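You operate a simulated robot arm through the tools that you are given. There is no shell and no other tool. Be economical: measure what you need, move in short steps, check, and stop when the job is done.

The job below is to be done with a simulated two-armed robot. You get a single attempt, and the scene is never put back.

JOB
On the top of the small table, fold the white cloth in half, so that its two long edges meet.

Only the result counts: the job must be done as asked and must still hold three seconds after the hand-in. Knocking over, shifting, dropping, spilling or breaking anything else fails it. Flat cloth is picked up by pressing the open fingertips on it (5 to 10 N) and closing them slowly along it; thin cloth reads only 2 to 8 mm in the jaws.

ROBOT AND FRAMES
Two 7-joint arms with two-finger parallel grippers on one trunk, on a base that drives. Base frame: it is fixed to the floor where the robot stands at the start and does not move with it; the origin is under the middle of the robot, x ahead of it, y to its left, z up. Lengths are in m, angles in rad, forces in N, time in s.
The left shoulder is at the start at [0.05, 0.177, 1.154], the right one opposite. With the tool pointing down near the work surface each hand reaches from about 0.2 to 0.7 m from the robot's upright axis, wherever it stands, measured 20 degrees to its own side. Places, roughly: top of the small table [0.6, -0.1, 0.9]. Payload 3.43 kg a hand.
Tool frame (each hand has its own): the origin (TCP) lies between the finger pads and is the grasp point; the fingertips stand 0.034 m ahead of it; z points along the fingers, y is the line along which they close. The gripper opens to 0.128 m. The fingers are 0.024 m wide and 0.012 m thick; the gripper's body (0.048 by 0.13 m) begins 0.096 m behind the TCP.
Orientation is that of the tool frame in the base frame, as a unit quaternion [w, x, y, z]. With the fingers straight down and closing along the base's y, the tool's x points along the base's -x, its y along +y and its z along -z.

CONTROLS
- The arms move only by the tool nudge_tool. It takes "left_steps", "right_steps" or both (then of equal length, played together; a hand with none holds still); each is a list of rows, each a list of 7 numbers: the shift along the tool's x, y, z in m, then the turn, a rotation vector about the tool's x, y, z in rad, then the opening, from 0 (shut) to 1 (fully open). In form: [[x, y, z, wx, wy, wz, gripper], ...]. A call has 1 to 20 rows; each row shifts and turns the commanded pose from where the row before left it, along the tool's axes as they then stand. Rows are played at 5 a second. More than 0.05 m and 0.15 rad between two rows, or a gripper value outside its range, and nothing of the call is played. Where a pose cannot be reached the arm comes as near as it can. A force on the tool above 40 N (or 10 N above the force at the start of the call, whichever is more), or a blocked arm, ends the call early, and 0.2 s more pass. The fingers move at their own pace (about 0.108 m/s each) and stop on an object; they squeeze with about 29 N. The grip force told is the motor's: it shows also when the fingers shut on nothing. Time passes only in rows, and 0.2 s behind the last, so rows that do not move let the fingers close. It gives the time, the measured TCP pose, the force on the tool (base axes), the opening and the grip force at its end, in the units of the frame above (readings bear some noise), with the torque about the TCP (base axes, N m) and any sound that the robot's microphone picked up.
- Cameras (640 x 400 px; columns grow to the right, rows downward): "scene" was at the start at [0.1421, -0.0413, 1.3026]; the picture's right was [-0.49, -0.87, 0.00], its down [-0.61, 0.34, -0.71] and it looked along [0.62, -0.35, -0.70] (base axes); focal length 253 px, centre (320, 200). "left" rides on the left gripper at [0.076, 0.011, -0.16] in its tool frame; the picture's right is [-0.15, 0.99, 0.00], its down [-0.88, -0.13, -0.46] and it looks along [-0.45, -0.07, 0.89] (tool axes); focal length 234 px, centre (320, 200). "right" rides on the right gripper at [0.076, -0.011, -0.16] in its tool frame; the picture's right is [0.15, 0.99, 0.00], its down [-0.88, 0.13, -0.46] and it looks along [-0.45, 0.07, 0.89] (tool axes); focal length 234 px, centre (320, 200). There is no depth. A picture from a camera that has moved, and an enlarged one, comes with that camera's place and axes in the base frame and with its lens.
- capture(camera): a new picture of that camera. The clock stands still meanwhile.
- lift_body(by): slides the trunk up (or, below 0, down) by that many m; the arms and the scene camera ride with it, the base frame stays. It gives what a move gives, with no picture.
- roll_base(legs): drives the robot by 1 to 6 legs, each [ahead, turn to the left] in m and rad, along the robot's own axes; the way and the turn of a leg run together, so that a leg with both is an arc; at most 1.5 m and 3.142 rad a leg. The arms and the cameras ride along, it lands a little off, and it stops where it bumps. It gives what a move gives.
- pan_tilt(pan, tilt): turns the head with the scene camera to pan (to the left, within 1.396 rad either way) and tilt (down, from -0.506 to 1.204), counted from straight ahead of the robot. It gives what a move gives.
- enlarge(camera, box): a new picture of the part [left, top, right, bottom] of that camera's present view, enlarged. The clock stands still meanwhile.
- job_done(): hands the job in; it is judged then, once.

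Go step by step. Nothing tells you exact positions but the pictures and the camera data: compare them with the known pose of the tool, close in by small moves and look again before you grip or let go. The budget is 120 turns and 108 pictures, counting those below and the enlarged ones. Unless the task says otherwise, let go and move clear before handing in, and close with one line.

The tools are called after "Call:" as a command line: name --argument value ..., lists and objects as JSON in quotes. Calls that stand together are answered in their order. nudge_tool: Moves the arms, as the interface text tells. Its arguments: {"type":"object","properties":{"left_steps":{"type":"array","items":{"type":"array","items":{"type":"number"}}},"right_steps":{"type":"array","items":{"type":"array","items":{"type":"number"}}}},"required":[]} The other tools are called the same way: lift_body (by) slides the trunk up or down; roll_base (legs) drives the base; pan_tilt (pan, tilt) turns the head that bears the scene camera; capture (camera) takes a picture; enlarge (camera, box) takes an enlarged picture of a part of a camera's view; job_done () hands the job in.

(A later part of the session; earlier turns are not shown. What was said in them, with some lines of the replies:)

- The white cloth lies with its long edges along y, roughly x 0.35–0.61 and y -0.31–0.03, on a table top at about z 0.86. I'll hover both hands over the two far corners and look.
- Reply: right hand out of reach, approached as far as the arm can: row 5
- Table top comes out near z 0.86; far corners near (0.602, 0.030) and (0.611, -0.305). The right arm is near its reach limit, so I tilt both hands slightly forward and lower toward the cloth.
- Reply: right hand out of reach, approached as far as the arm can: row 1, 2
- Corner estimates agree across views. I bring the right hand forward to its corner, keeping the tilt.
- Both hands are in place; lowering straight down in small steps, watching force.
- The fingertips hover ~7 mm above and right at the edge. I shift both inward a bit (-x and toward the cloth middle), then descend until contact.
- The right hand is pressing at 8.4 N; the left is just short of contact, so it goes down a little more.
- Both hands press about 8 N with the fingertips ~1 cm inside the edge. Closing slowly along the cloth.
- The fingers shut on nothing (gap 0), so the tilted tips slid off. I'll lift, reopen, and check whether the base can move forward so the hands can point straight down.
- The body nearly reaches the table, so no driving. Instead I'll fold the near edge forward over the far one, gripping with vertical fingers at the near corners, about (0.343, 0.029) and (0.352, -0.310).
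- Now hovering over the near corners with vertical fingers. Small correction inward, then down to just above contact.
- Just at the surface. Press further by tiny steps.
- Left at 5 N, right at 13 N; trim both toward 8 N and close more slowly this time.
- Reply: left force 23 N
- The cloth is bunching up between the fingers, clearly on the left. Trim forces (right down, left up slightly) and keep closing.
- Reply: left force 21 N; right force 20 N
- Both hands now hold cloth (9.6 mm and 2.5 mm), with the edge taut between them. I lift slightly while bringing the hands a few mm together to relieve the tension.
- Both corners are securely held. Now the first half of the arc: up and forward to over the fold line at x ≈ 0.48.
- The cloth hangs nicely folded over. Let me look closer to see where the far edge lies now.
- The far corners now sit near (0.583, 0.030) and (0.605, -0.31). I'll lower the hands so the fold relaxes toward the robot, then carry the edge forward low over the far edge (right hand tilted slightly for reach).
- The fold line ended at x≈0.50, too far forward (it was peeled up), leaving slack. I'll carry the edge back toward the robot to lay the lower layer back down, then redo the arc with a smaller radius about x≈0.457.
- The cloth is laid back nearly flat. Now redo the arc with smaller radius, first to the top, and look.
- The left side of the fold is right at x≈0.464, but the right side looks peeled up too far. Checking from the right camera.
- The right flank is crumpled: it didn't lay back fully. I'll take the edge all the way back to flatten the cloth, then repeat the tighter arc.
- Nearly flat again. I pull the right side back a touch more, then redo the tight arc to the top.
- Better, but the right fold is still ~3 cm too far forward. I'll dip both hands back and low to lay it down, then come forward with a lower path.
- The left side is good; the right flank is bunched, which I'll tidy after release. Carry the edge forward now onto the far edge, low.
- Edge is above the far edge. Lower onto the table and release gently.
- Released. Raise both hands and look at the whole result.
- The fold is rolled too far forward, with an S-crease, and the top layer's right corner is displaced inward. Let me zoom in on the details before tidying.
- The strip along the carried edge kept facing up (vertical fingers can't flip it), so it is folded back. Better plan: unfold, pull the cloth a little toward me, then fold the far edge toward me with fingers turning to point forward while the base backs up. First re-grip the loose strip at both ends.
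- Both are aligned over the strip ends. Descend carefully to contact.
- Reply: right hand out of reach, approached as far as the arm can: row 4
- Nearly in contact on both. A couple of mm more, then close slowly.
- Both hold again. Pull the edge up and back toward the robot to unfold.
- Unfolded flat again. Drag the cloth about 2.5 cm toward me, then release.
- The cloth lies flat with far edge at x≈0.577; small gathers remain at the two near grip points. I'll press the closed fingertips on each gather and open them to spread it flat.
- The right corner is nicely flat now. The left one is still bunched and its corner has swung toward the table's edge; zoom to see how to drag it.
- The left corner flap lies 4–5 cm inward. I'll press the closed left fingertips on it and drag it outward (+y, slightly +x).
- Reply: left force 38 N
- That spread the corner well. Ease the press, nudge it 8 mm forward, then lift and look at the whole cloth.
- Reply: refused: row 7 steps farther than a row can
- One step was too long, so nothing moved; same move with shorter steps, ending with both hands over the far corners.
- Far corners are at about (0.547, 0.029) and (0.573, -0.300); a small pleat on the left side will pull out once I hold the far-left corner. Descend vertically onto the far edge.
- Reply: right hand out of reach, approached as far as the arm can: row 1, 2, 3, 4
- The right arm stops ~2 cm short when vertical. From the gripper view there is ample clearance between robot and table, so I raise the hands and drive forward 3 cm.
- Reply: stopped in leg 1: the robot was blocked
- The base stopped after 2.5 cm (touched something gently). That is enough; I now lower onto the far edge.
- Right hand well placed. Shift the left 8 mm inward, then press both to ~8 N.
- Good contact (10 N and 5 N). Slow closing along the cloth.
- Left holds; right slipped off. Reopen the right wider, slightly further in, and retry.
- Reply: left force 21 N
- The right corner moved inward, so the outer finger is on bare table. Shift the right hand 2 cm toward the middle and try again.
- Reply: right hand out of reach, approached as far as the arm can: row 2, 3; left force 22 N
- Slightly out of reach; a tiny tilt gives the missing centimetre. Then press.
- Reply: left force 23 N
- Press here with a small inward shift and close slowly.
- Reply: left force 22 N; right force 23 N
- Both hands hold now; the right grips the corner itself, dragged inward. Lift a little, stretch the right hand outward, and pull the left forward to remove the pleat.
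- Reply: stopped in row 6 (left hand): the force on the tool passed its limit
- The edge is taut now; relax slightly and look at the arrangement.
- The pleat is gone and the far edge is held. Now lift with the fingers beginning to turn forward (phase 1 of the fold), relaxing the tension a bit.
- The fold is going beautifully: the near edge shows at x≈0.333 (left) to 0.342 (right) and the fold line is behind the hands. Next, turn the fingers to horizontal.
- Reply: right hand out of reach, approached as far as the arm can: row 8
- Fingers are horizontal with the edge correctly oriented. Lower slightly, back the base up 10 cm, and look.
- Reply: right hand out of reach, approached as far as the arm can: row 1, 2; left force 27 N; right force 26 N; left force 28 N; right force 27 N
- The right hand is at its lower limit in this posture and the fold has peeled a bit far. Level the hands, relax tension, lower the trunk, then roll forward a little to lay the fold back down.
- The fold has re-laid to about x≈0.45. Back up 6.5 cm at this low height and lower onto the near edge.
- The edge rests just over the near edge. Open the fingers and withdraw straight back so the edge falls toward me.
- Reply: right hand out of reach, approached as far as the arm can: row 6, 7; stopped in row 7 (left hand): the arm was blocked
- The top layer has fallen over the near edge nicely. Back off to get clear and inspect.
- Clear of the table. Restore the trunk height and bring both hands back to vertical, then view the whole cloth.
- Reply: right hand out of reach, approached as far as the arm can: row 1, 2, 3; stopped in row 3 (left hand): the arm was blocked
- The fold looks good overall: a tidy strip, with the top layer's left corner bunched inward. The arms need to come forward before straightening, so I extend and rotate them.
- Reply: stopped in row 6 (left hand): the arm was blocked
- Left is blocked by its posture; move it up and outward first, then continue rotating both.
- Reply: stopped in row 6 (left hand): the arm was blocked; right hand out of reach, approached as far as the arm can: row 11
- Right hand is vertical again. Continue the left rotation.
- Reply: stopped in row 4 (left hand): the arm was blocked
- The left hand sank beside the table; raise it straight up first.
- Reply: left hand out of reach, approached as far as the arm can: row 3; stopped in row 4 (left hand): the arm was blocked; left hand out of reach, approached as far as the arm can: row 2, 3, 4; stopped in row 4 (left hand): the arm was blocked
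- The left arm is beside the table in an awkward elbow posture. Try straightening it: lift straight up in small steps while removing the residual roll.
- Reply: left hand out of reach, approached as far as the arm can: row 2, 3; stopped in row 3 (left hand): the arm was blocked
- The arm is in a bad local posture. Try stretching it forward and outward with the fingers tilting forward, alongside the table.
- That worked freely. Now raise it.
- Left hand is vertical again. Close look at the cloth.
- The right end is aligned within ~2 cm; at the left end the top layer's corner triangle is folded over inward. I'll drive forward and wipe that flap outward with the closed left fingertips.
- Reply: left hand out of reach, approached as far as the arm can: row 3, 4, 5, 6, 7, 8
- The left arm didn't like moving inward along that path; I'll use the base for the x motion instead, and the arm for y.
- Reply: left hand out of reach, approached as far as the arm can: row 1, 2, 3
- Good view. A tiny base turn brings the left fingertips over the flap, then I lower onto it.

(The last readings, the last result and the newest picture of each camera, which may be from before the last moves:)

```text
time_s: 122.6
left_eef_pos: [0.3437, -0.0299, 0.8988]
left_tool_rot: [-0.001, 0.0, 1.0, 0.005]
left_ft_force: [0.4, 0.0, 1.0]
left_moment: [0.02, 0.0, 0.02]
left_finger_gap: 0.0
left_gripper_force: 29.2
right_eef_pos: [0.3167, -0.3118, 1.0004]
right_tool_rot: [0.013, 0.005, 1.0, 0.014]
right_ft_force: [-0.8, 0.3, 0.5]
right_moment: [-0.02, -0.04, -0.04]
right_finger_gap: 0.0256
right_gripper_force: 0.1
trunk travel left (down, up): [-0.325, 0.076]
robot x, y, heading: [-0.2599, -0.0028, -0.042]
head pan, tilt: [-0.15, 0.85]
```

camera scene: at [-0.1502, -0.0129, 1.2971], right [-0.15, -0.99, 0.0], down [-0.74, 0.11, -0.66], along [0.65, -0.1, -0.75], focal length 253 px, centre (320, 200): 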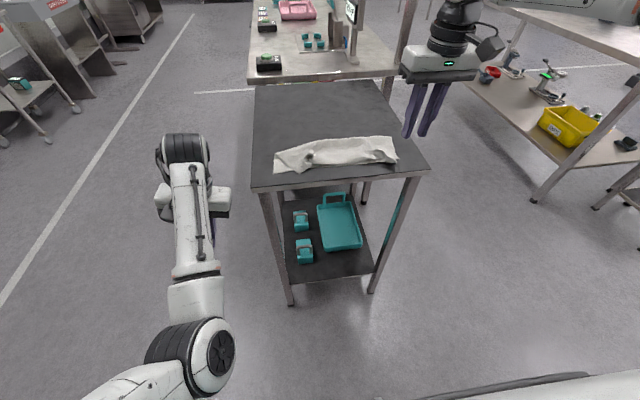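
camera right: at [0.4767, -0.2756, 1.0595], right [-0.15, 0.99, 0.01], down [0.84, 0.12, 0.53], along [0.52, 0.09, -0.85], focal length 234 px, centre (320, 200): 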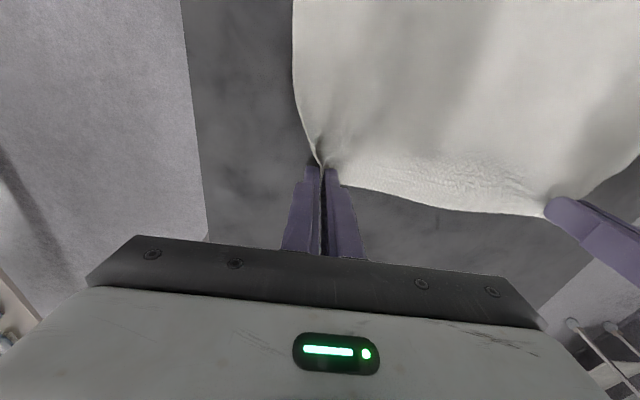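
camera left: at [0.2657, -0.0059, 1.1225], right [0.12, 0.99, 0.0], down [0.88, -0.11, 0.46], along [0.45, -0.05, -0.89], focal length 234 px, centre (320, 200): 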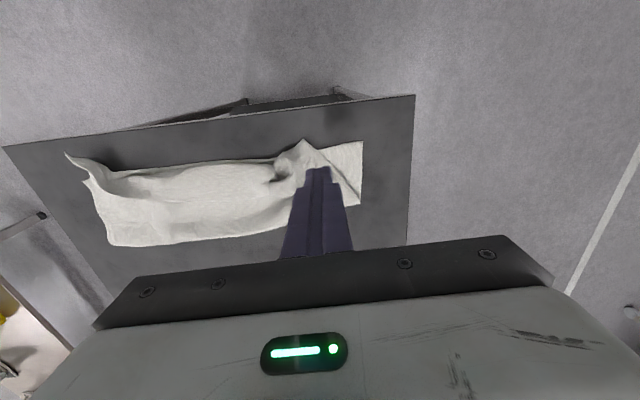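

Nearly in contact; press a bit more while dragging outward (+y).

Call:
nudge_tool --left_steps '[[0, 0, 0.0012, 0, 0, 0, 0], [0, 0.006, 0.0005, 0, 0, 0, 0], [0, 0.006, 0, 0, 0, 0, 0], [0, 0.006, 0, 0, 0, 0, 0], [0, 0.006, 0, 0, 0, 0, 0], [0, 0.006, 0, 0, 0, 0, 0], [0, 0.006, 0, 0, 0, 0, 0], [0, 0.006, 0, 0, 0, 0, 0], [0, 0.006, 0, 0, 0, 0, 0], [0, 0, 0, 0, 0, 0, 0]]'

Call:
capture --camera "left"

```text
time_s: 124.8
left_eef_pos: [0.3439, 0.0145, 0.8988]
left_tool_rot: [-0.001, 0.003, 1.0, 0.003]
left_ft_force: [-0.5, -0.7, 0.5]
left_moment: [-0.06, -0.01, -0.01]
left_finger_gap: 0.0
left_gripper_force: 28.8
right_eef_pos: [0.3162, -0.3111, 1.0003]
right_tool_rot: [0.012, 0.006, 1.0, 0.014]
right_ft_force: [0.8, -0.2, -0.1]
right_moment: [0.04, -0.01, -0.02]
right_finger_gap: 0.0258
right_gripper_force: 0.1
trunk travel left (down, up): [-0.325, 0.076]
robot x, y, heading: [-0.2581, 0.0041, -0.037]
head pan, tilt: [-0.15, 0.85]
```

```text
8 pictures are left
camera left: at [0.2669, 0.0241, 1.0587], right [0.15, 0.99, 0.0], down [0.88, -0.14, 0.45], along [0.45, -0.06, -0.89], focal length 234 px, centre (320, 200)
```

left: 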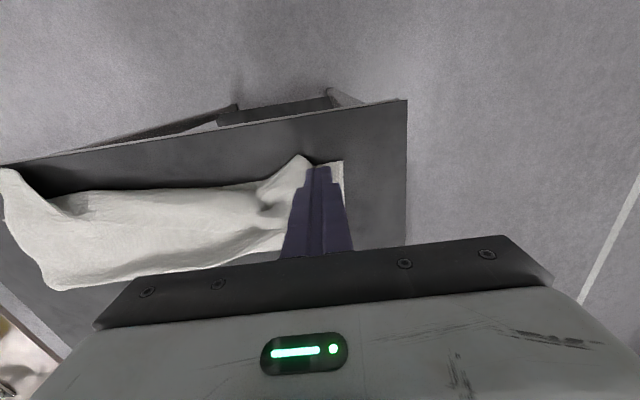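

The flap moved outward by 3 cm; about 3 cm to go. Repeat: lift, go back, press a little firmer and drag again.

Call:
nudge_tool --left_steps '[[0, 0, -0.015, 0, 0, 0, 0], [0.006, -0.015, 0, 0, 0, 0, 0], [0, -0.015, 0, 0, 0, 0, 0], [0, 0, 0.014, 0, 0, 0, 0], [0, 0, 0.003, 0, 0, 0, 0], [0, 0, 0, 0, 0, 0, 0]]'

```text
time_s: 126.2
left_eef_pos: [0.3361, -0.0172, 0.8978]
left_tool_rot: [0.0, 0.003, 1.0, 0.002]
left_ft_force: [-1.5, 0.6, 5.4]
left_moment: [0.08, 0.01, 0.02]
left_finger_gap: 0.0
left_gripper_force: 29.3
right_eef_pos: [0.3169, -0.3115, 1.0003]
right_tool_rot: [0.012, 0.005, 1.0, 0.014]
right_ft_force: [0.7, 0.2, 0.0]
right_moment: [0.01, 0.03, 0.01]
right_finger_gap: 0.0259
right_gripper_force: 0.1
trunk travel left (down, up): [-0.325, 0.076]
robot x, y, heading: [-0.2547, -0.0029, -0.037]
head pan, tilt: [-0.15, 0.85]
```

Call:
nudge_tool --left_steps '[[0, 0.006, 0, 0, 0, 0, 0], [0, 0.006, 0, 0, 0, 0, 0], [-0.001, 0.006, 0, 0, 0, 0, 0], [-0.001, 0.006, 0, 0, 0, 0, 0], [-0.001, 0.006, 0.0003, 0, 0, 0, 0], [-0.001, 0.006, 0, 0, 0, 0, 0], [0, 0, 0, 0, 0, 0, 0], [0, 0, -0.02, 0, 0, 0, 0], [0, 0.04, -0.02, 0, 0, 0, 0], [0, 0.04, -0.02, 0, 0, 0, 0], [0, 0, 0, 0, 0, 0, 0]]'

Call:
enlarge --camera "scene" --box '[235, 115, 435, 215]'

```text
time_s: 128.6
left_eef_pos: [0.341, 0.0975, 0.955]
left_tool_rot: [-0.001, 0.003, 1.0, 0.002]
left_ft_force: [0.0, -0.5, 0.1]
left_moment: [0.0, 0.04, -0.01]
left_finger_gap: 0.0
left_gripper_force: 29.4
right_eef_pos: [0.3171, -0.3099, 0.9994]
right_tool_rot: [0.012, 0.005, 1.0, 0.014]
right_ft_force: [-0.1, -0.1, 0.6]
right_moment: [0.04, 0.03, 0.01]
right_finger_gap: 0.0256
right_gripper_force: 0.1
trunk travel left (down, up): [-0.325, 0.076]
robot x, y, heading: [-0.2575, 0.0016, -0.037]
head pan, tilt: [-0.15, 0.85]
```

```text
3.20 times, centred on (335, 165) of scene
camera zoom: at [-0.1108, -0.0191, 1.2971], right [-0.19, -0.98, 0.0], down [-0.74, 0.14, -0.66], along [0.65, -0.13, -0.75], focal length 810 px, centre (272, 312)
```

zoom: 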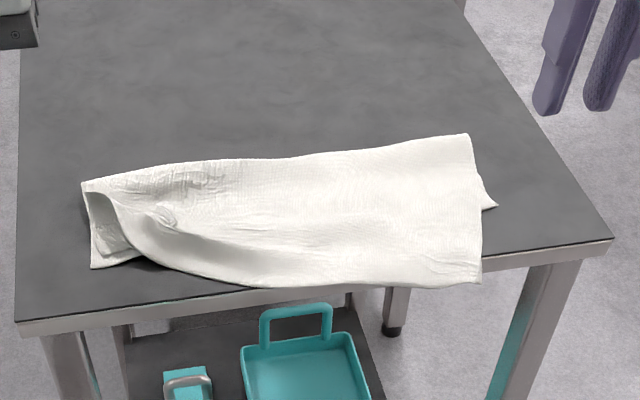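

The top layer has now flattened, but it overhangs the near edge by about 7 cm on the right because the fold sits at x≈0.437 instead of ≈0.475. I'll press lightly on the top layer with both closed hands and push it forward using the base.

Call:
nudge_tool --left_steps '[[0, -0.03, 0, 0, 0, 0, 0], [0, -0.03, 0, 0, 0, 0, 0], [0, -0.03, 0, 0, 0, 0, 0], [0, -0.03, 0.01, 0, 0, 0, 0], [0, -0.01, 0.02, 0, 0, 0, 0], [0, 0, 0.015, 0, 0, 0, 0], [0, 0, 0.005, 0, 0, 0, 0], [0, 0, 0, 0, 0, 0, 0]]' --right_steps '[[-0.01, 0.02, 0.02, 0, 0, 0, 0], [-0.01, 0.02, 0.02, 0, 0, 0, 0], [-0.01, 0.02, 0.02, 0, 0, 0, 0], [0, 0, 0.015, 0, 0, 0, 0], [0, 0, 0.01, 0, 0, 0, 0], [0, 0, 0.008, 0, 0, 0, 0], [0, 0, 0.004, 0, 0, 0, 0], [0, 0, 0, 0, 0, 0, 0]]'

```text
time_s: 130.4
left_eef_pos: [0.3404, -0.0317, 0.9069]
left_tool_rot: [0.001, 0.003, 1.0, 0.002]
left_ft_force: [-0.6, -0.7, 4.4]
left_moment: [-0.02, 0.04, 0.02]
left_finger_gap: 0.0
left_gripper_force: 29.6
right_eef_pos: [0.2867, -0.2758, 0.9179]
right_tool_rot: [0.013, 0.006, 1.0, 0.014]
right_ft_force: [0.1, 0.6, -0.7]
right_moment: [0.0, -0.01, 0.01]
right_finger_gap: 0.0
right_gripper_force: 29.3
right hand out of reach, approached as far as the arm can: row 1, 2, 3, 4, 6
trunk travel left (down, up): [-0.325, 0.076]
robot x, y, heading: [-0.2555, 0.0017, -0.039]
head pan, tilt: [-0.15, 0.85]
```

The right arm is limited, so raise, drive forward 5 cm to place both fingertips on the top layer, then lower.

Call:
nudge_tool --left_steps '[[0.01, 0, -0.02, 0, 0, 0, 0], [0.01, 0, 0, 0, 0, 0, 0]]' --right_steps '[[0, 0.005, -0.01, 0, 0, 0, 0], [0, 0.005, 0, 0, 0, 0, 0]]'

Call:
roll_base --legs '[[0.05, 0]]'

Call:
nudge_tool --left_steps '[[0, 0, 0.01, 0, 0, 0, 0], [0, 0, 0.006, 0, 0, 0, 0], [0, 0, 0.004, 0, 0, 0, 0], [0, 0, 0, 0, 0, 0, 0]]' --right_steps '[[0, 0, 0.013, 0, 0, 0, 0], [0, 0, 0.01, 0, 0, 0, 0], [0, 0, 0.005, 0, 0, 0, 0], [0, 0, 0, 0, 0, 0, 0]]'

```text
time_s: 131.0
left_eef_pos: [0.3186, -0.0303, 0.9259]
left_tool_rot: [0.0, 0.002, 1.0, 0.003]
left_ft_force: [1.4, 0.7, 0.1]
left_moment: [0.0, -0.01, 0.02]
left_finger_gap: 0.0
left_gripper_force: 29.3
right_eef_pos: [0.2866, -0.2674, 0.9294]
right_tool_rot: [0.013, 0.005, 1.0, 0.015]
right_ft_force: [0.0, -0.1, -1.0]
right_moment: [-0.01, 0.0, 0.03]
right_finger_gap: 0.0
right_gripper_force: 28.9
trunk travel left (down, up): [-0.325, 0.076]
robot x, y, heading: [-0.2594, 0.004, -0.042]
head pan, tilt: [-0.15, 0.85]
```

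```text
time_s: 131.9
left_eef_pos: [0.3689, -0.0333, 0.9263]
left_tool_rot: [0.0, 0.002, 1.0, 0.003]
left_ft_force: [0.1, 0.4, -0.3]
left_moment: [-0.04, 0.01, -0.02]
left_finger_gap: 0.0001
left_gripper_force: 29.1
right_eef_pos: [0.3362, -0.2699, 0.9288]
right_tool_rot: [0.014, 0.005, 1.0, 0.015]
right_ft_force: [0.8, 0.2, -0.6]
right_moment: [-0.03, 0.02, 0.0]
right_finger_gap: 0.0
right_gripper_force: 28.4
trunk travel left (down, up): [-0.325, 0.076]
robot x, y, heading: [-0.2061, -0.0022, -0.041]
head pan, tilt: [-0.15, 0.85]
```

```text
time_s: 132.9
left_eef_pos: [0.3688, -0.0328, 0.9063]
left_tool_rot: [-0.001, 0.003, 1.0, 0.003]
left_ft_force: [-0.3, 0.4, 0.2]
left_moment: [0.02, 0.0, -0.01]
left_finger_gap: 0.0002
left_gripper_force: 29.7
right_eef_pos: [0.3277, -0.2723, 0.9043]
right_tool_rot: [0.014, 0.005, 1.0, 0.015]
right_ft_force: [-0.1, 0.4, -0.2]
right_moment: [0.0, 0.02, -0.03]
right_finger_gap: 0.0001
right_gripper_force: 29.4
right hand out of reach, approached as far as the arm can: row 1, 2
trunk travel left (down, up): [-0.325, 0.076]
robot x, y, heading: [-0.2097, -0.0026, -0.041]
head pan, tilt: [-0.15, 0.85]
```

Call:
nudge_tool --left_steps '[[0, 0, 0.004, 0, 0, 0, 0], [0, 0, 0.002, 0, 0, 0, 0], [0, 0, 0.0015, 0, 0, 0, 0], [0, 0, 0, 0, 0, 0, 0]]' --right_steps '[[0.004, 0, 0.003, 0, 0, 0, 0], [0, 0, 0.002, 0, 0, 0, 0], [0, 0, 0.0015, 0, 0, 0, 0], [0, 0, 0, 0, 0, 0, 0]]'

```text
time_s: 133.9
left_eef_pos: [0.3702, -0.0329, 0.8983]
left_tool_rot: [0.0, 0.002, 1.0, 0.002]
left_ft_force: [-0.1, -0.2, 3.0]
left_moment: [0.01, -0.02, -0.01]
left_finger_gap: 0.0
left_gripper_force: 28.5
right_eef_pos: [0.3255, -0.272, 0.8981]
right_tool_rot: [0.014, 0.006, 1.0, 0.015]
right_ft_force: [-0.1, 0.7, -0.7]
right_moment: [0.0, 0.0, -0.04]
right_finger_gap: 0.0
right_gripper_force: 29.0
trunk travel left (down, up): [-0.325, 0.076]
robot x, y, heading: [-0.21, -0.004, -0.042]
head pan, tilt: [-0.15, 0.85]
```

Call:
nudge_tool --left_steps '[[0, 0, 0.0003, 0, 0, 0, 0], [0, 0, 0, 0, 0, 0, 0]]' --right_steps '[[0, 0, 0.0015, 0, 0, 0, 0], [0, 0, 0.0006, 0, 0, 0, 0]]'

Call:
roll_base --legs '[[0.06, 0]]'

Call:
capture --camera "scene"

```text
time_s: 134.6
left_eef_pos: [0.3699, -0.0339, 0.8992]
left_tool_rot: [0.0, 0.003, 1.0, 0.003]
left_ft_force: [1.6, 0.0, 3.4]
left_moment: [0.0, -0.03, 0.01]
left_finger_gap: 0.0001
left_gripper_force: 28.9
right_eef_pos: [0.3248, -0.272, 0.8974]
right_tool_rot: [0.014, 0.004, 1.0, 0.015]
right_ft_force: [0.2, 0.1, 0.5]
right_moment: [0.0, -0.04, 0.03]
right_finger_gap: 0.0002
right_gripper_force: 29.0
trunk travel left (down, up): [-0.325, 0.076]
robot x, y, heading: [-0.2111, -0.0057, -0.038]
head pan, tilt: [-0.15, 0.85]
```

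```text
time_s: 135.5
left_eef_pos: [0.4302, -0.034, 0.8989]
left_tool_rot: [-0.001, 0.002, 1.0, 0.003]
left_ft_force: [0.3, 0.3, 0.3]
left_moment: [-0.03, 0.0, -0.04]
left_finger_gap: 0.0
left_gripper_force: 29.0
right_eef_pos: [0.3841, -0.2738, 0.8968]
right_tool_rot: [0.014, 0.005, 1.0, 0.014]
right_ft_force: [1.7, -0.3, 5.6]
right_moment: [-0.02, -0.01, 0.01]
right_finger_gap: 0.0
right_gripper_force: 28.6
trunk travel left (down, up): [-0.325, 0.076]
robot x, y, heading: [-0.1481, -0.0025, -0.043]
head pan, tilt: [-0.15, 0.85]
```

```text
6 pictures are left
camera scene: at [-0.002, -0.0229, 1.2972], right [-0.19, -0.98, 0.0], down [-0.74, 0.14, -0.66], along [0.65, -0.12, -0.75], focal length 253 px, centre (320, 200)
```

scene: 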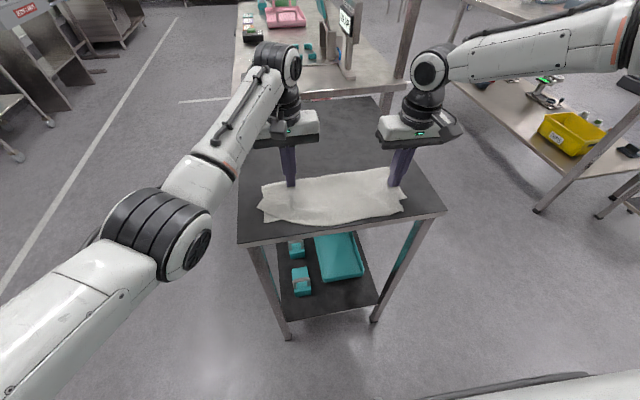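

Call:
enlarge --camera "scene" --box '[230, 140, 430, 240]'

```text
3.20 times, centred on (330, 190) of scene
camera zoom: at [-0.002, -0.0229, 1.2972], right [-0.19, -0.98, 0.0], down [-0.74, 0.14, -0.66], along [0.65, -0.12, -0.75], focal length 810 px, centre (288, 232)
```

zoom: 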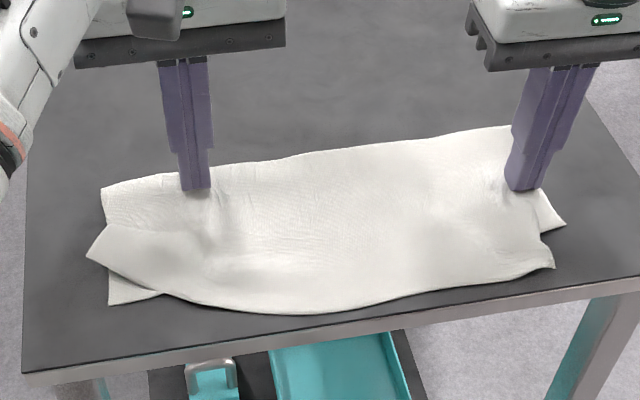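

Very flat now. Remaining: the top layer is slightly rotated — its right/middle part must go ~3.5 cm forward, its left corner ~4 cm back. First lift the left and push the right side forward 3.5 cm.

Call:
nudge_tool --left_steps '[[0, 0, -0.03, 0, 0, 0, 0], [0, 0, 0, 0, 0, 0, 0]]'

Call:
roll_base --legs '[[0.033, 0]]'

Call:
nudge_tool --right_steps '[[0, 0, -0.02, 0, 0, 0, 0], [0, 0.03, -0.005, 0, 0, 0, 0], [0.03, 0.03, 0, 0, 0, 0, 0], [0.03, 0.03, 0, 0, 0, 0, 0], [0.01, 0.03, 0, 0, 0, 0, 0], [0, 0.02, 0, 0, 0, 0, 0], [0, 0, 0, 0, 0, 0, 0]]'

```text
time_s: 136.1
left_eef_pos: [0.4297, -0.0359, 0.9297]
left_tool_rot: [-0.001, 0.003, 1.0, 0.002]
left_ft_force: [0.8, -0.3, -0.2]
left_moment: [-0.01, 0.02, 0.0]
left_finger_gap: 0.0001
left_gripper_force: 29.0
right_eef_pos: [0.3859, -0.2748, 0.8969]
right_tool_rot: [0.016, 0.005, 1.0, 0.015]
right_ft_force: [-0.2, -0.5, 2.0]
right_moment: [-0.01, 0.03, 0.01]
right_finger_gap: 0.0
right_gripper_force: 29.4
trunk travel left (down, up): [-0.325, 0.076]
robot x, y, heading: [-0.1447, -0.0063, -0.038]
head pan, tilt: [-0.15, 0.85]
```

```text
time_s: 137.0
left_eef_pos: [0.4622, -0.0366, 0.9287]
left_tool_rot: [-0.001, 0.002, 1.0, 0.002]
left_ft_force: [-0.4, 0.5, -0.6]
left_moment: [0.01, 0.0, 0.0]
left_finger_gap: 0.0
left_gripper_force: 29.0
right_eef_pos: [0.4182, -0.277, 0.8953]
right_tool_rot: [0.015, 0.005, 1.0, 0.015]
right_ft_force: [1.4, -0.4, 4.8]
right_moment: [-0.02, -0.02, -0.02]
right_finger_gap: 0.0002
right_gripper_force: 28.7
trunk travel left (down, up): [-0.325, 0.076]
robot x, y, heading: [-0.118, -0.009, -0.043]
head pan, tilt: [-0.15, 0.85]
```

```text
time_s: 138.6
left_eef_pos: [0.4619, -0.0353, 0.9283]
left_tool_rot: [-0.001, 0.003, 1.0, 0.003]
left_ft_force: [0.4, -0.6, 0.3]
left_moment: [-0.01, 0.03, -0.06]
left_finger_gap: 0.0003
left_gripper_force: 29.0
right_eef_pos: [0.3295, -0.1635, 0.9342]
right_tool_rot: [0.016, 0.005, 1.0, 0.015]
right_ft_force: [-0.4, 0.2, -0.5]
right_moment: [0.02, -0.02, -0.01]
right_finger_gap: 0.0
right_gripper_force: 29.0
right hand out of reach, approached as far as the arm can: row 2, 5, 6
trunk travel left (down, up): [-0.325, 0.076]
robot x, y, heading: [-0.1177, -0.0037, -0.041]
head pan, tilt: [-0.15, 0.85]
```

Now the middle: press with the right hand at y≈-0.16 and push forward ~3 cm with the arm.

Call:
nudge_tool --right_steps '[[0, 0, 0.02, 0, 0, 0, 0], [0, 0, 0.012, 0, 0, 0, 0], [0, 0, 0.004, 0, 0, 0, 0], [0, 0, 0.0015, 0, 0, 0, 0], [0, 0, 0, 0, 0, 0, 0]]'

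```text
time_s: 139.8
left_eef_pos: [0.4623, -0.0374, 0.9287]
left_tool_rot: [-0.001, 0.002, 1.0, 0.003]
left_ft_force: [-0.4, -0.3, 0.1]
left_moment: [-0.01, 0.02, -0.02]
left_finger_gap: 0.0
left_gripper_force: 29.2
right_eef_pos: [0.3242, -0.1729, 0.9005]
right_tool_rot: [0.015, 0.005, 1.0, 0.014]
right_ft_force: [0.4, 0.6, -0.6]
right_moment: [0.01, -0.04, -0.01]
right_finger_gap: 0.0002
right_gripper_force: 28.9
right hand out of reach, approached as far as the arm can: row 1, 2
trunk travel left (down, up): [-0.325, 0.076]
robot x, y, heading: [-0.1143, -0.0037, -0.041]
head pan, tilt: [-0.15, 0.85]
```

Call:
nudge_tool --right_steps '[[0, 0, 0.003, 0, 0, 0, 0], [0, 0, 0.0012, 0, 0, 0, 0], [0, 0, 0.0006, 0, 0, 0, 0], [0, 0, 0, 0, 0, 0, 0]]'

Call:
roll_base --legs '[[0.03, 0]]'

Call:
nudge_tool --right_steps '[[0, 0, -0.03, 0, 0, 0, 0], [0, -0.04, -0.02, 0, 0, 0, 0], [0, -0.04, 0, 0, 0, 0, 0]]'

Call:
enlarge --camera "scene" --box '[230, 160, 430, 260]'

```text
time_s: 140.8
left_eef_pos: [0.4614, -0.0371, 0.9283]
left_tool_rot: [0.0, 0.002, 1.0, 0.003]
left_ft_force: [-0.7, -0.2, -0.3]
left_moment: [-0.01, 0.0, -0.01]
left_finger_gap: 0.0002
left_gripper_force: 28.9
right_eef_pos: [0.3232, -0.1735, 0.8962]
right_tool_rot: [0.015, 0.005, 1.0, 0.015]
right_ft_force: [0.1, 0.1, -0.3]
right_moment: [-0.02, 0.0, -0.02]
right_finger_gap: 0.0001
right_gripper_force: 29.4
right hand out of reach, approached as far as the arm can: row 1
trunk travel left (down, up): [-0.325, 0.076]
robot x, y, heading: [-0.1138, -0.0043, -0.041]
head pan, tilt: [-0.15, 0.85]
```

```text
time_s: 141.6
left_eef_pos: [0.4922, -0.0379, 0.9275]
left_tool_rot: [-0.001, 0.002, 1.0, 0.003]
left_ft_force: [0.6, -0.1, 0.5]
left_moment: [-0.02, 0.02, 0.0]
left_finger_gap: 0.0001
left_gripper_force: 28.7
right_eef_pos: [0.3535, -0.1758, 0.8971]
right_tool_rot: [0.015, 0.006, 1.0, 0.015]
right_ft_force: [-0.1, -0.3, 2.0]
right_moment: [0.0, 0.06, 0.01]
right_finger_gap: 0.0
right_gripper_force: 29.2
trunk travel left (down, up): [-0.325, 0.076]
robot x, y, heading: [-0.0887, -0.0069, -0.043]
head pan, tilt: [-0.15, 0.85]
```

```text
time_s: 142.4
left_eef_pos: [0.4922, -0.0377, 0.9281]
left_tool_rot: [0.0, 0.003, 1.0, 0.003]
left_ft_force: [-0.5, 0.8, 1.0]
left_moment: [0.04, -0.05, 0.04]
left_finger_gap: 0.0
left_gripper_force: 28.7
right_eef_pos: [0.3502, -0.256, 0.9429]
right_tool_rot: [0.015, 0.005, 1.0, 0.016]
right_ft_force: [1.4, 0.7, 0.4]
right_moment: [-0.01, -0.01, -0.01]
right_finger_gap: 0.0
right_gripper_force: 28.7
trunk travel left (down, up): [-0.325, 0.076]
robot x, y, heading: [-0.089, -0.0089, -0.043]
head pan, tilt: [-0.15, 0.85]
```

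```text
3.20 times, centred on (330, 210) of scene
camera zoom: at [0.0608, -0.0262, 1.2971], right [-0.19, -0.98, 0.0], down [-0.74, 0.14, -0.66], along [0.65, -0.12, -0.75], focal length 810 px, centre (288, 168)
```

zoom: 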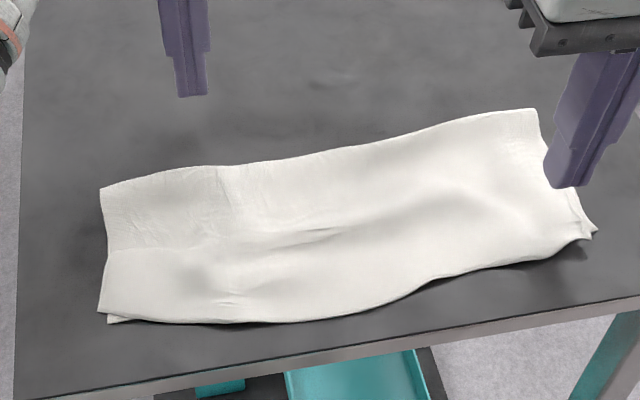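

Excellent: both near corners of the two layers now agree within ~1–1.5 cm. The middle of the top edge still bows out ~2 cm, so one more gentle push there with the left hand.

Call:
nudge_tool --left_steps '[[0, 0, -0.02, 0, 0, 0, 0], [0, 0, 0, 0, 0, 0, 0]]' --right_steps '[[0, -0.03, -0.02, 0, 0, 0, 0], [0, -0.03, -0.02, 0, 0, 0, 0]]'

Call:
roll_base --legs '[[-0.16, 0], [0, -0.1]]'

```text
time_s: 143.0
left_eef_pos: [0.4919, -0.0379, 0.9492]
left_tool_rot: [-0.001, 0.003, 1.0, 0.003]
left_ft_force: [-1.3, -0.8, 0.3]
left_moment: [0.03, 0.04, 0.01]
left_finger_gap: 0.0001
left_gripper_force: 29.0
right_eef_pos: [0.3475, -0.3182, 0.9826]
right_tool_rot: [0.015, 0.005, 1.0, 0.015]
right_ft_force: [0.3, 0.2, 0.2]
right_moment: [0.0, 0.02, -0.01]
right_finger_gap: 0.0
right_gripper_force: 29.2
trunk travel left (down, up): [-0.325, 0.076]
robot x, y, heading: [-0.0877, -0.0072, -0.043]
head pan, tilt: [-0.15, 0.85]
```

```text
time_s: 144.9
left_eef_pos: [0.3257, -0.0893, 0.9489]
left_tool_rot: [-0.001, 0.052, 0.999, 0.002]
left_ft_force: [-0.6, -0.7, 0.3]
left_moment: [-0.02, -0.01, -0.01]
left_finger_gap: 0.0001
left_gripper_force: 28.9
right_eef_pos: [0.1555, -0.3537, 0.9842]
right_tool_rot: [0.016, 0.056, 0.998, 0.015]
right_ft_force: [0.0, -0.5, 0.0]
right_moment: [0.03, -0.03, 0.0]
right_finger_gap: 0.0
right_gripper_force: 28.8
trunk travel left (down, up): [-0.325, 0.076]
robot x, y, heading: [-0.2473, 0.0002, -0.134]
head pan, tilt: [-0.15, 0.85]
```

Call:
nudge_tool --left_steps '[[0, 0, 0.025, 0, 0, 0, 0], [0, 0, 0.018, 0, 0, 0, 0], [0, 0, 0.006, 0, 0, 0, 0], [0, 0, 0.002, 0, 0, 0, 0], [0, 0, 0, 0, 0, 0, 0]]'

```text
time_s: 146.1
left_eef_pos: [0.3293, -0.086, 0.8978]
left_tool_rot: [0.0, 0.051, 0.999, 0.003]
left_ft_force: [0.1, -0.5, 1.2]
left_moment: [-0.03, 0.0, 0.0]
left_finger_gap: 0.0004
left_gripper_force: 28.5
right_eef_pos: [0.1554, -0.3542, 0.9824]
right_tool_rot: [0.016, 0.055, 0.998, 0.014]
right_ft_force: [-0.3, -0.1, -0.2]
right_moment: [-0.01, 0.04, -0.01]
right_finger_gap: 0.0
right_gripper_force: 29.4
trunk travel left (down, up): [-0.325, 0.076]
robot x, y, heading: [-0.2442, -0.0031, -0.14]
head pan, tilt: [-0.15, 0.85]
```

Call:
nudge_tool --left_steps '[[0, 0, 0.001, 0, 0, 0, 0], [0, 0, 0, 0, 0, 0, 0]]'

Call:
roll_base --legs '[[0.022, 0]]'

Call:
nudge_tool --left_steps '[[0, 0, -0.02, 0, 0, 0, 0], [0, 0, -0.03, 0, 0, 0, 0], [0, 0.04, -0.02, 0, 0, 0, 0], [0, 0.04, 0, 0, 0, 0, 0], [0, 0.04, 0, 0, 0, 0, 0], [0, 0.04, 0, 0, 0, 0, 0]]'

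Call:
enlarge --camera "scene" --box '[210, 115, 410, 215]'

```text
time_s: 146.7
left_eef_pos: [0.3286, -0.0847, 0.8962]
left_tool_rot: [0.0, 0.048, 0.999, 0.004]
left_ft_force: [0.0, -2.5, 5.2]
left_moment: [-0.08, -0.05, -0.03]
left_finger_gap: 0.0001
left_gripper_force: 28.6
right_eef_pos: [0.1548, -0.3538, 0.9836]
right_tool_rot: [0.017, 0.055, 0.998, 0.015]
right_ft_force: [-0.7, 0.7, -1.0]
right_moment: [0.04, 0.01, 0.02]
right_finger_gap: 0.0
right_gripper_force: 29.3
trunk travel left (down, up): [-0.325, 0.076]
robot x, y, heading: [-0.2453, -0.0039, -0.139]
head pan, tilt: [-0.15, 0.85]
```

```text
time_s: 147.5
left_eef_pos: [0.3509, -0.087, 0.8964]
left_tool_rot: [0.002, 0.048, 0.999, 0.005]
left_ft_force: [4.6, -0.5, 11.4]
left_moment: [-0.04, -0.1, -0.01]
left_finger_gap: 0.0001
left_gripper_force: 28.9
right_eef_pos: [0.1758, -0.3565, 0.9825]
right_tool_rot: [0.017, 0.055, 0.998, 0.014]
right_ft_force: [-0.2, -0.6, 0.2]
right_moment: [0.02, -0.02, 0.0]
right_finger_gap: 0.0
right_gripper_force: 28.9
trunk travel left (down, up): [-0.325, 0.076]
robot x, y, heading: [-0.2279, -0.0047, -0.139]
head pan, tilt: [-0.15, 0.85]
```

```text
time_s: 148.9
left_eef_pos: [0.3672, 0.0713, 0.9663]
left_tool_rot: [0.002, 0.049, 0.999, 0.004]
left_ft_force: [0.5, -0.2, -0.4]
left_moment: [0.0, 0.01, -0.05]
left_finger_gap: 0.0002
left_gripper_force: 28.8
right_eef_pos: [0.1762, -0.3561, 0.9828]
right_tool_rot: [0.015, 0.056, 0.998, 0.014]
right_ft_force: [0.6, 0.5, -0.6]
right_moment: [-0.03, 0.02, 0.01]
right_finger_gap: 0.0
right_gripper_force: 28.9
trunk travel left (down, up): [-0.325, 0.076]
robot x, y, heading: [-0.2244, -0.0048, -0.14]
head pan, tilt: [-0.15, 0.85]
```

```text
3.20 times, centred on (310, 165) of scene
camera zoom: at [-0.0799, -0.0364, 1.2972], right [-0.29, -0.96, 0.0], down [-0.72, 0.21, -0.66], along [0.63, -0.19, -0.75], focal length 810 px, centre (352, 312)
```

zoom: 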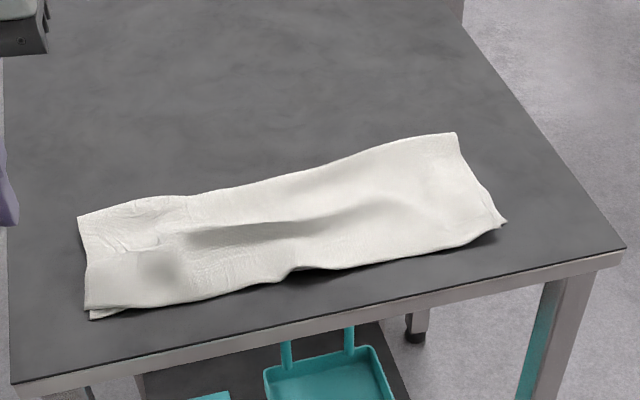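

The two long edges now meet along the whole length, within about a centimetre by my estimate; only a soft ridge is left. I move the hands clear and hand in.

Call:
nudge_tool --left_steps '[[0, 0.03, -0.02, 0, 0, 0, 0], [0, 0.04, -0.02, 0, 0, 0, 0], [0, 0.04, 0, 0, 0, 0, 0], [0, 0, 0, 0, 0, 0, 0]]'

Call:
roll_base --legs '[[-0.1, 0]]'

Call:
job_done

```text
time_s: 149.9
left_eef_pos: [0.379, 0.1808, 1.0069]
left_tool_rot: [0.002, 0.049, 0.999, 0.005]
left_ft_force: [0.2, 0.0, -1.3]
left_moment: [-0.02, -0.03, -0.01]
left_finger_gap: 0.0003
left_gripper_force: 29.2
right_eef_pos: [0.1769, -0.3578, 0.9821]
right_tool_rot: [0.015, 0.055, 0.998, 0.015]
right_ft_force: [-0.1, -0.5, 0.8]
right_moment: [-0.01, 0.02, 0.01]
right_finger_gap: 0.0
right_gripper_force: 29.3
trunk travel left (down, up): [-0.325, 0.076]
robot x, y, heading: [-0.2244, -0.0091, -0.136]
head pan, tilt: [-0.15, 0.85]
```

```text
time_s: 151.1
left_eef_pos: [0.2786, 0.1947, 1.0079]
left_tool_rot: [0.002, 0.05, 0.999, 0.004]
left_ft_force: [0.2, 0.2, 0.0]
left_moment: [0.02, -0.03, 0.0]
left_finger_gap: 0.0
left_gripper_force: 29.3
right_eef_pos: [0.0775, -0.342, 0.9821]
right_tool_rot: [0.017, 0.055, 0.998, 0.014]
right_ft_force: [-0.3, -1.2, -0.1]
right_moment: [0.0, -0.04, -0.03]
right_finger_gap: 0.0001
right_gripper_force: 29.6
trunk travel left (down, up): [-0.325, 0.076]
robot x, y, heading: [-0.3249, 0.0115, -0.138]
head pan, tilt: [-0.15, 0.85]
```

```text
The job is handed in.
```

The white cloth is folded in half with its long edges together, corners within about 1–1.5 cm by my picture estimates; a soft ridge remains on top, and the base once bumped something driving up to the table; I did not check whether the table shifted.
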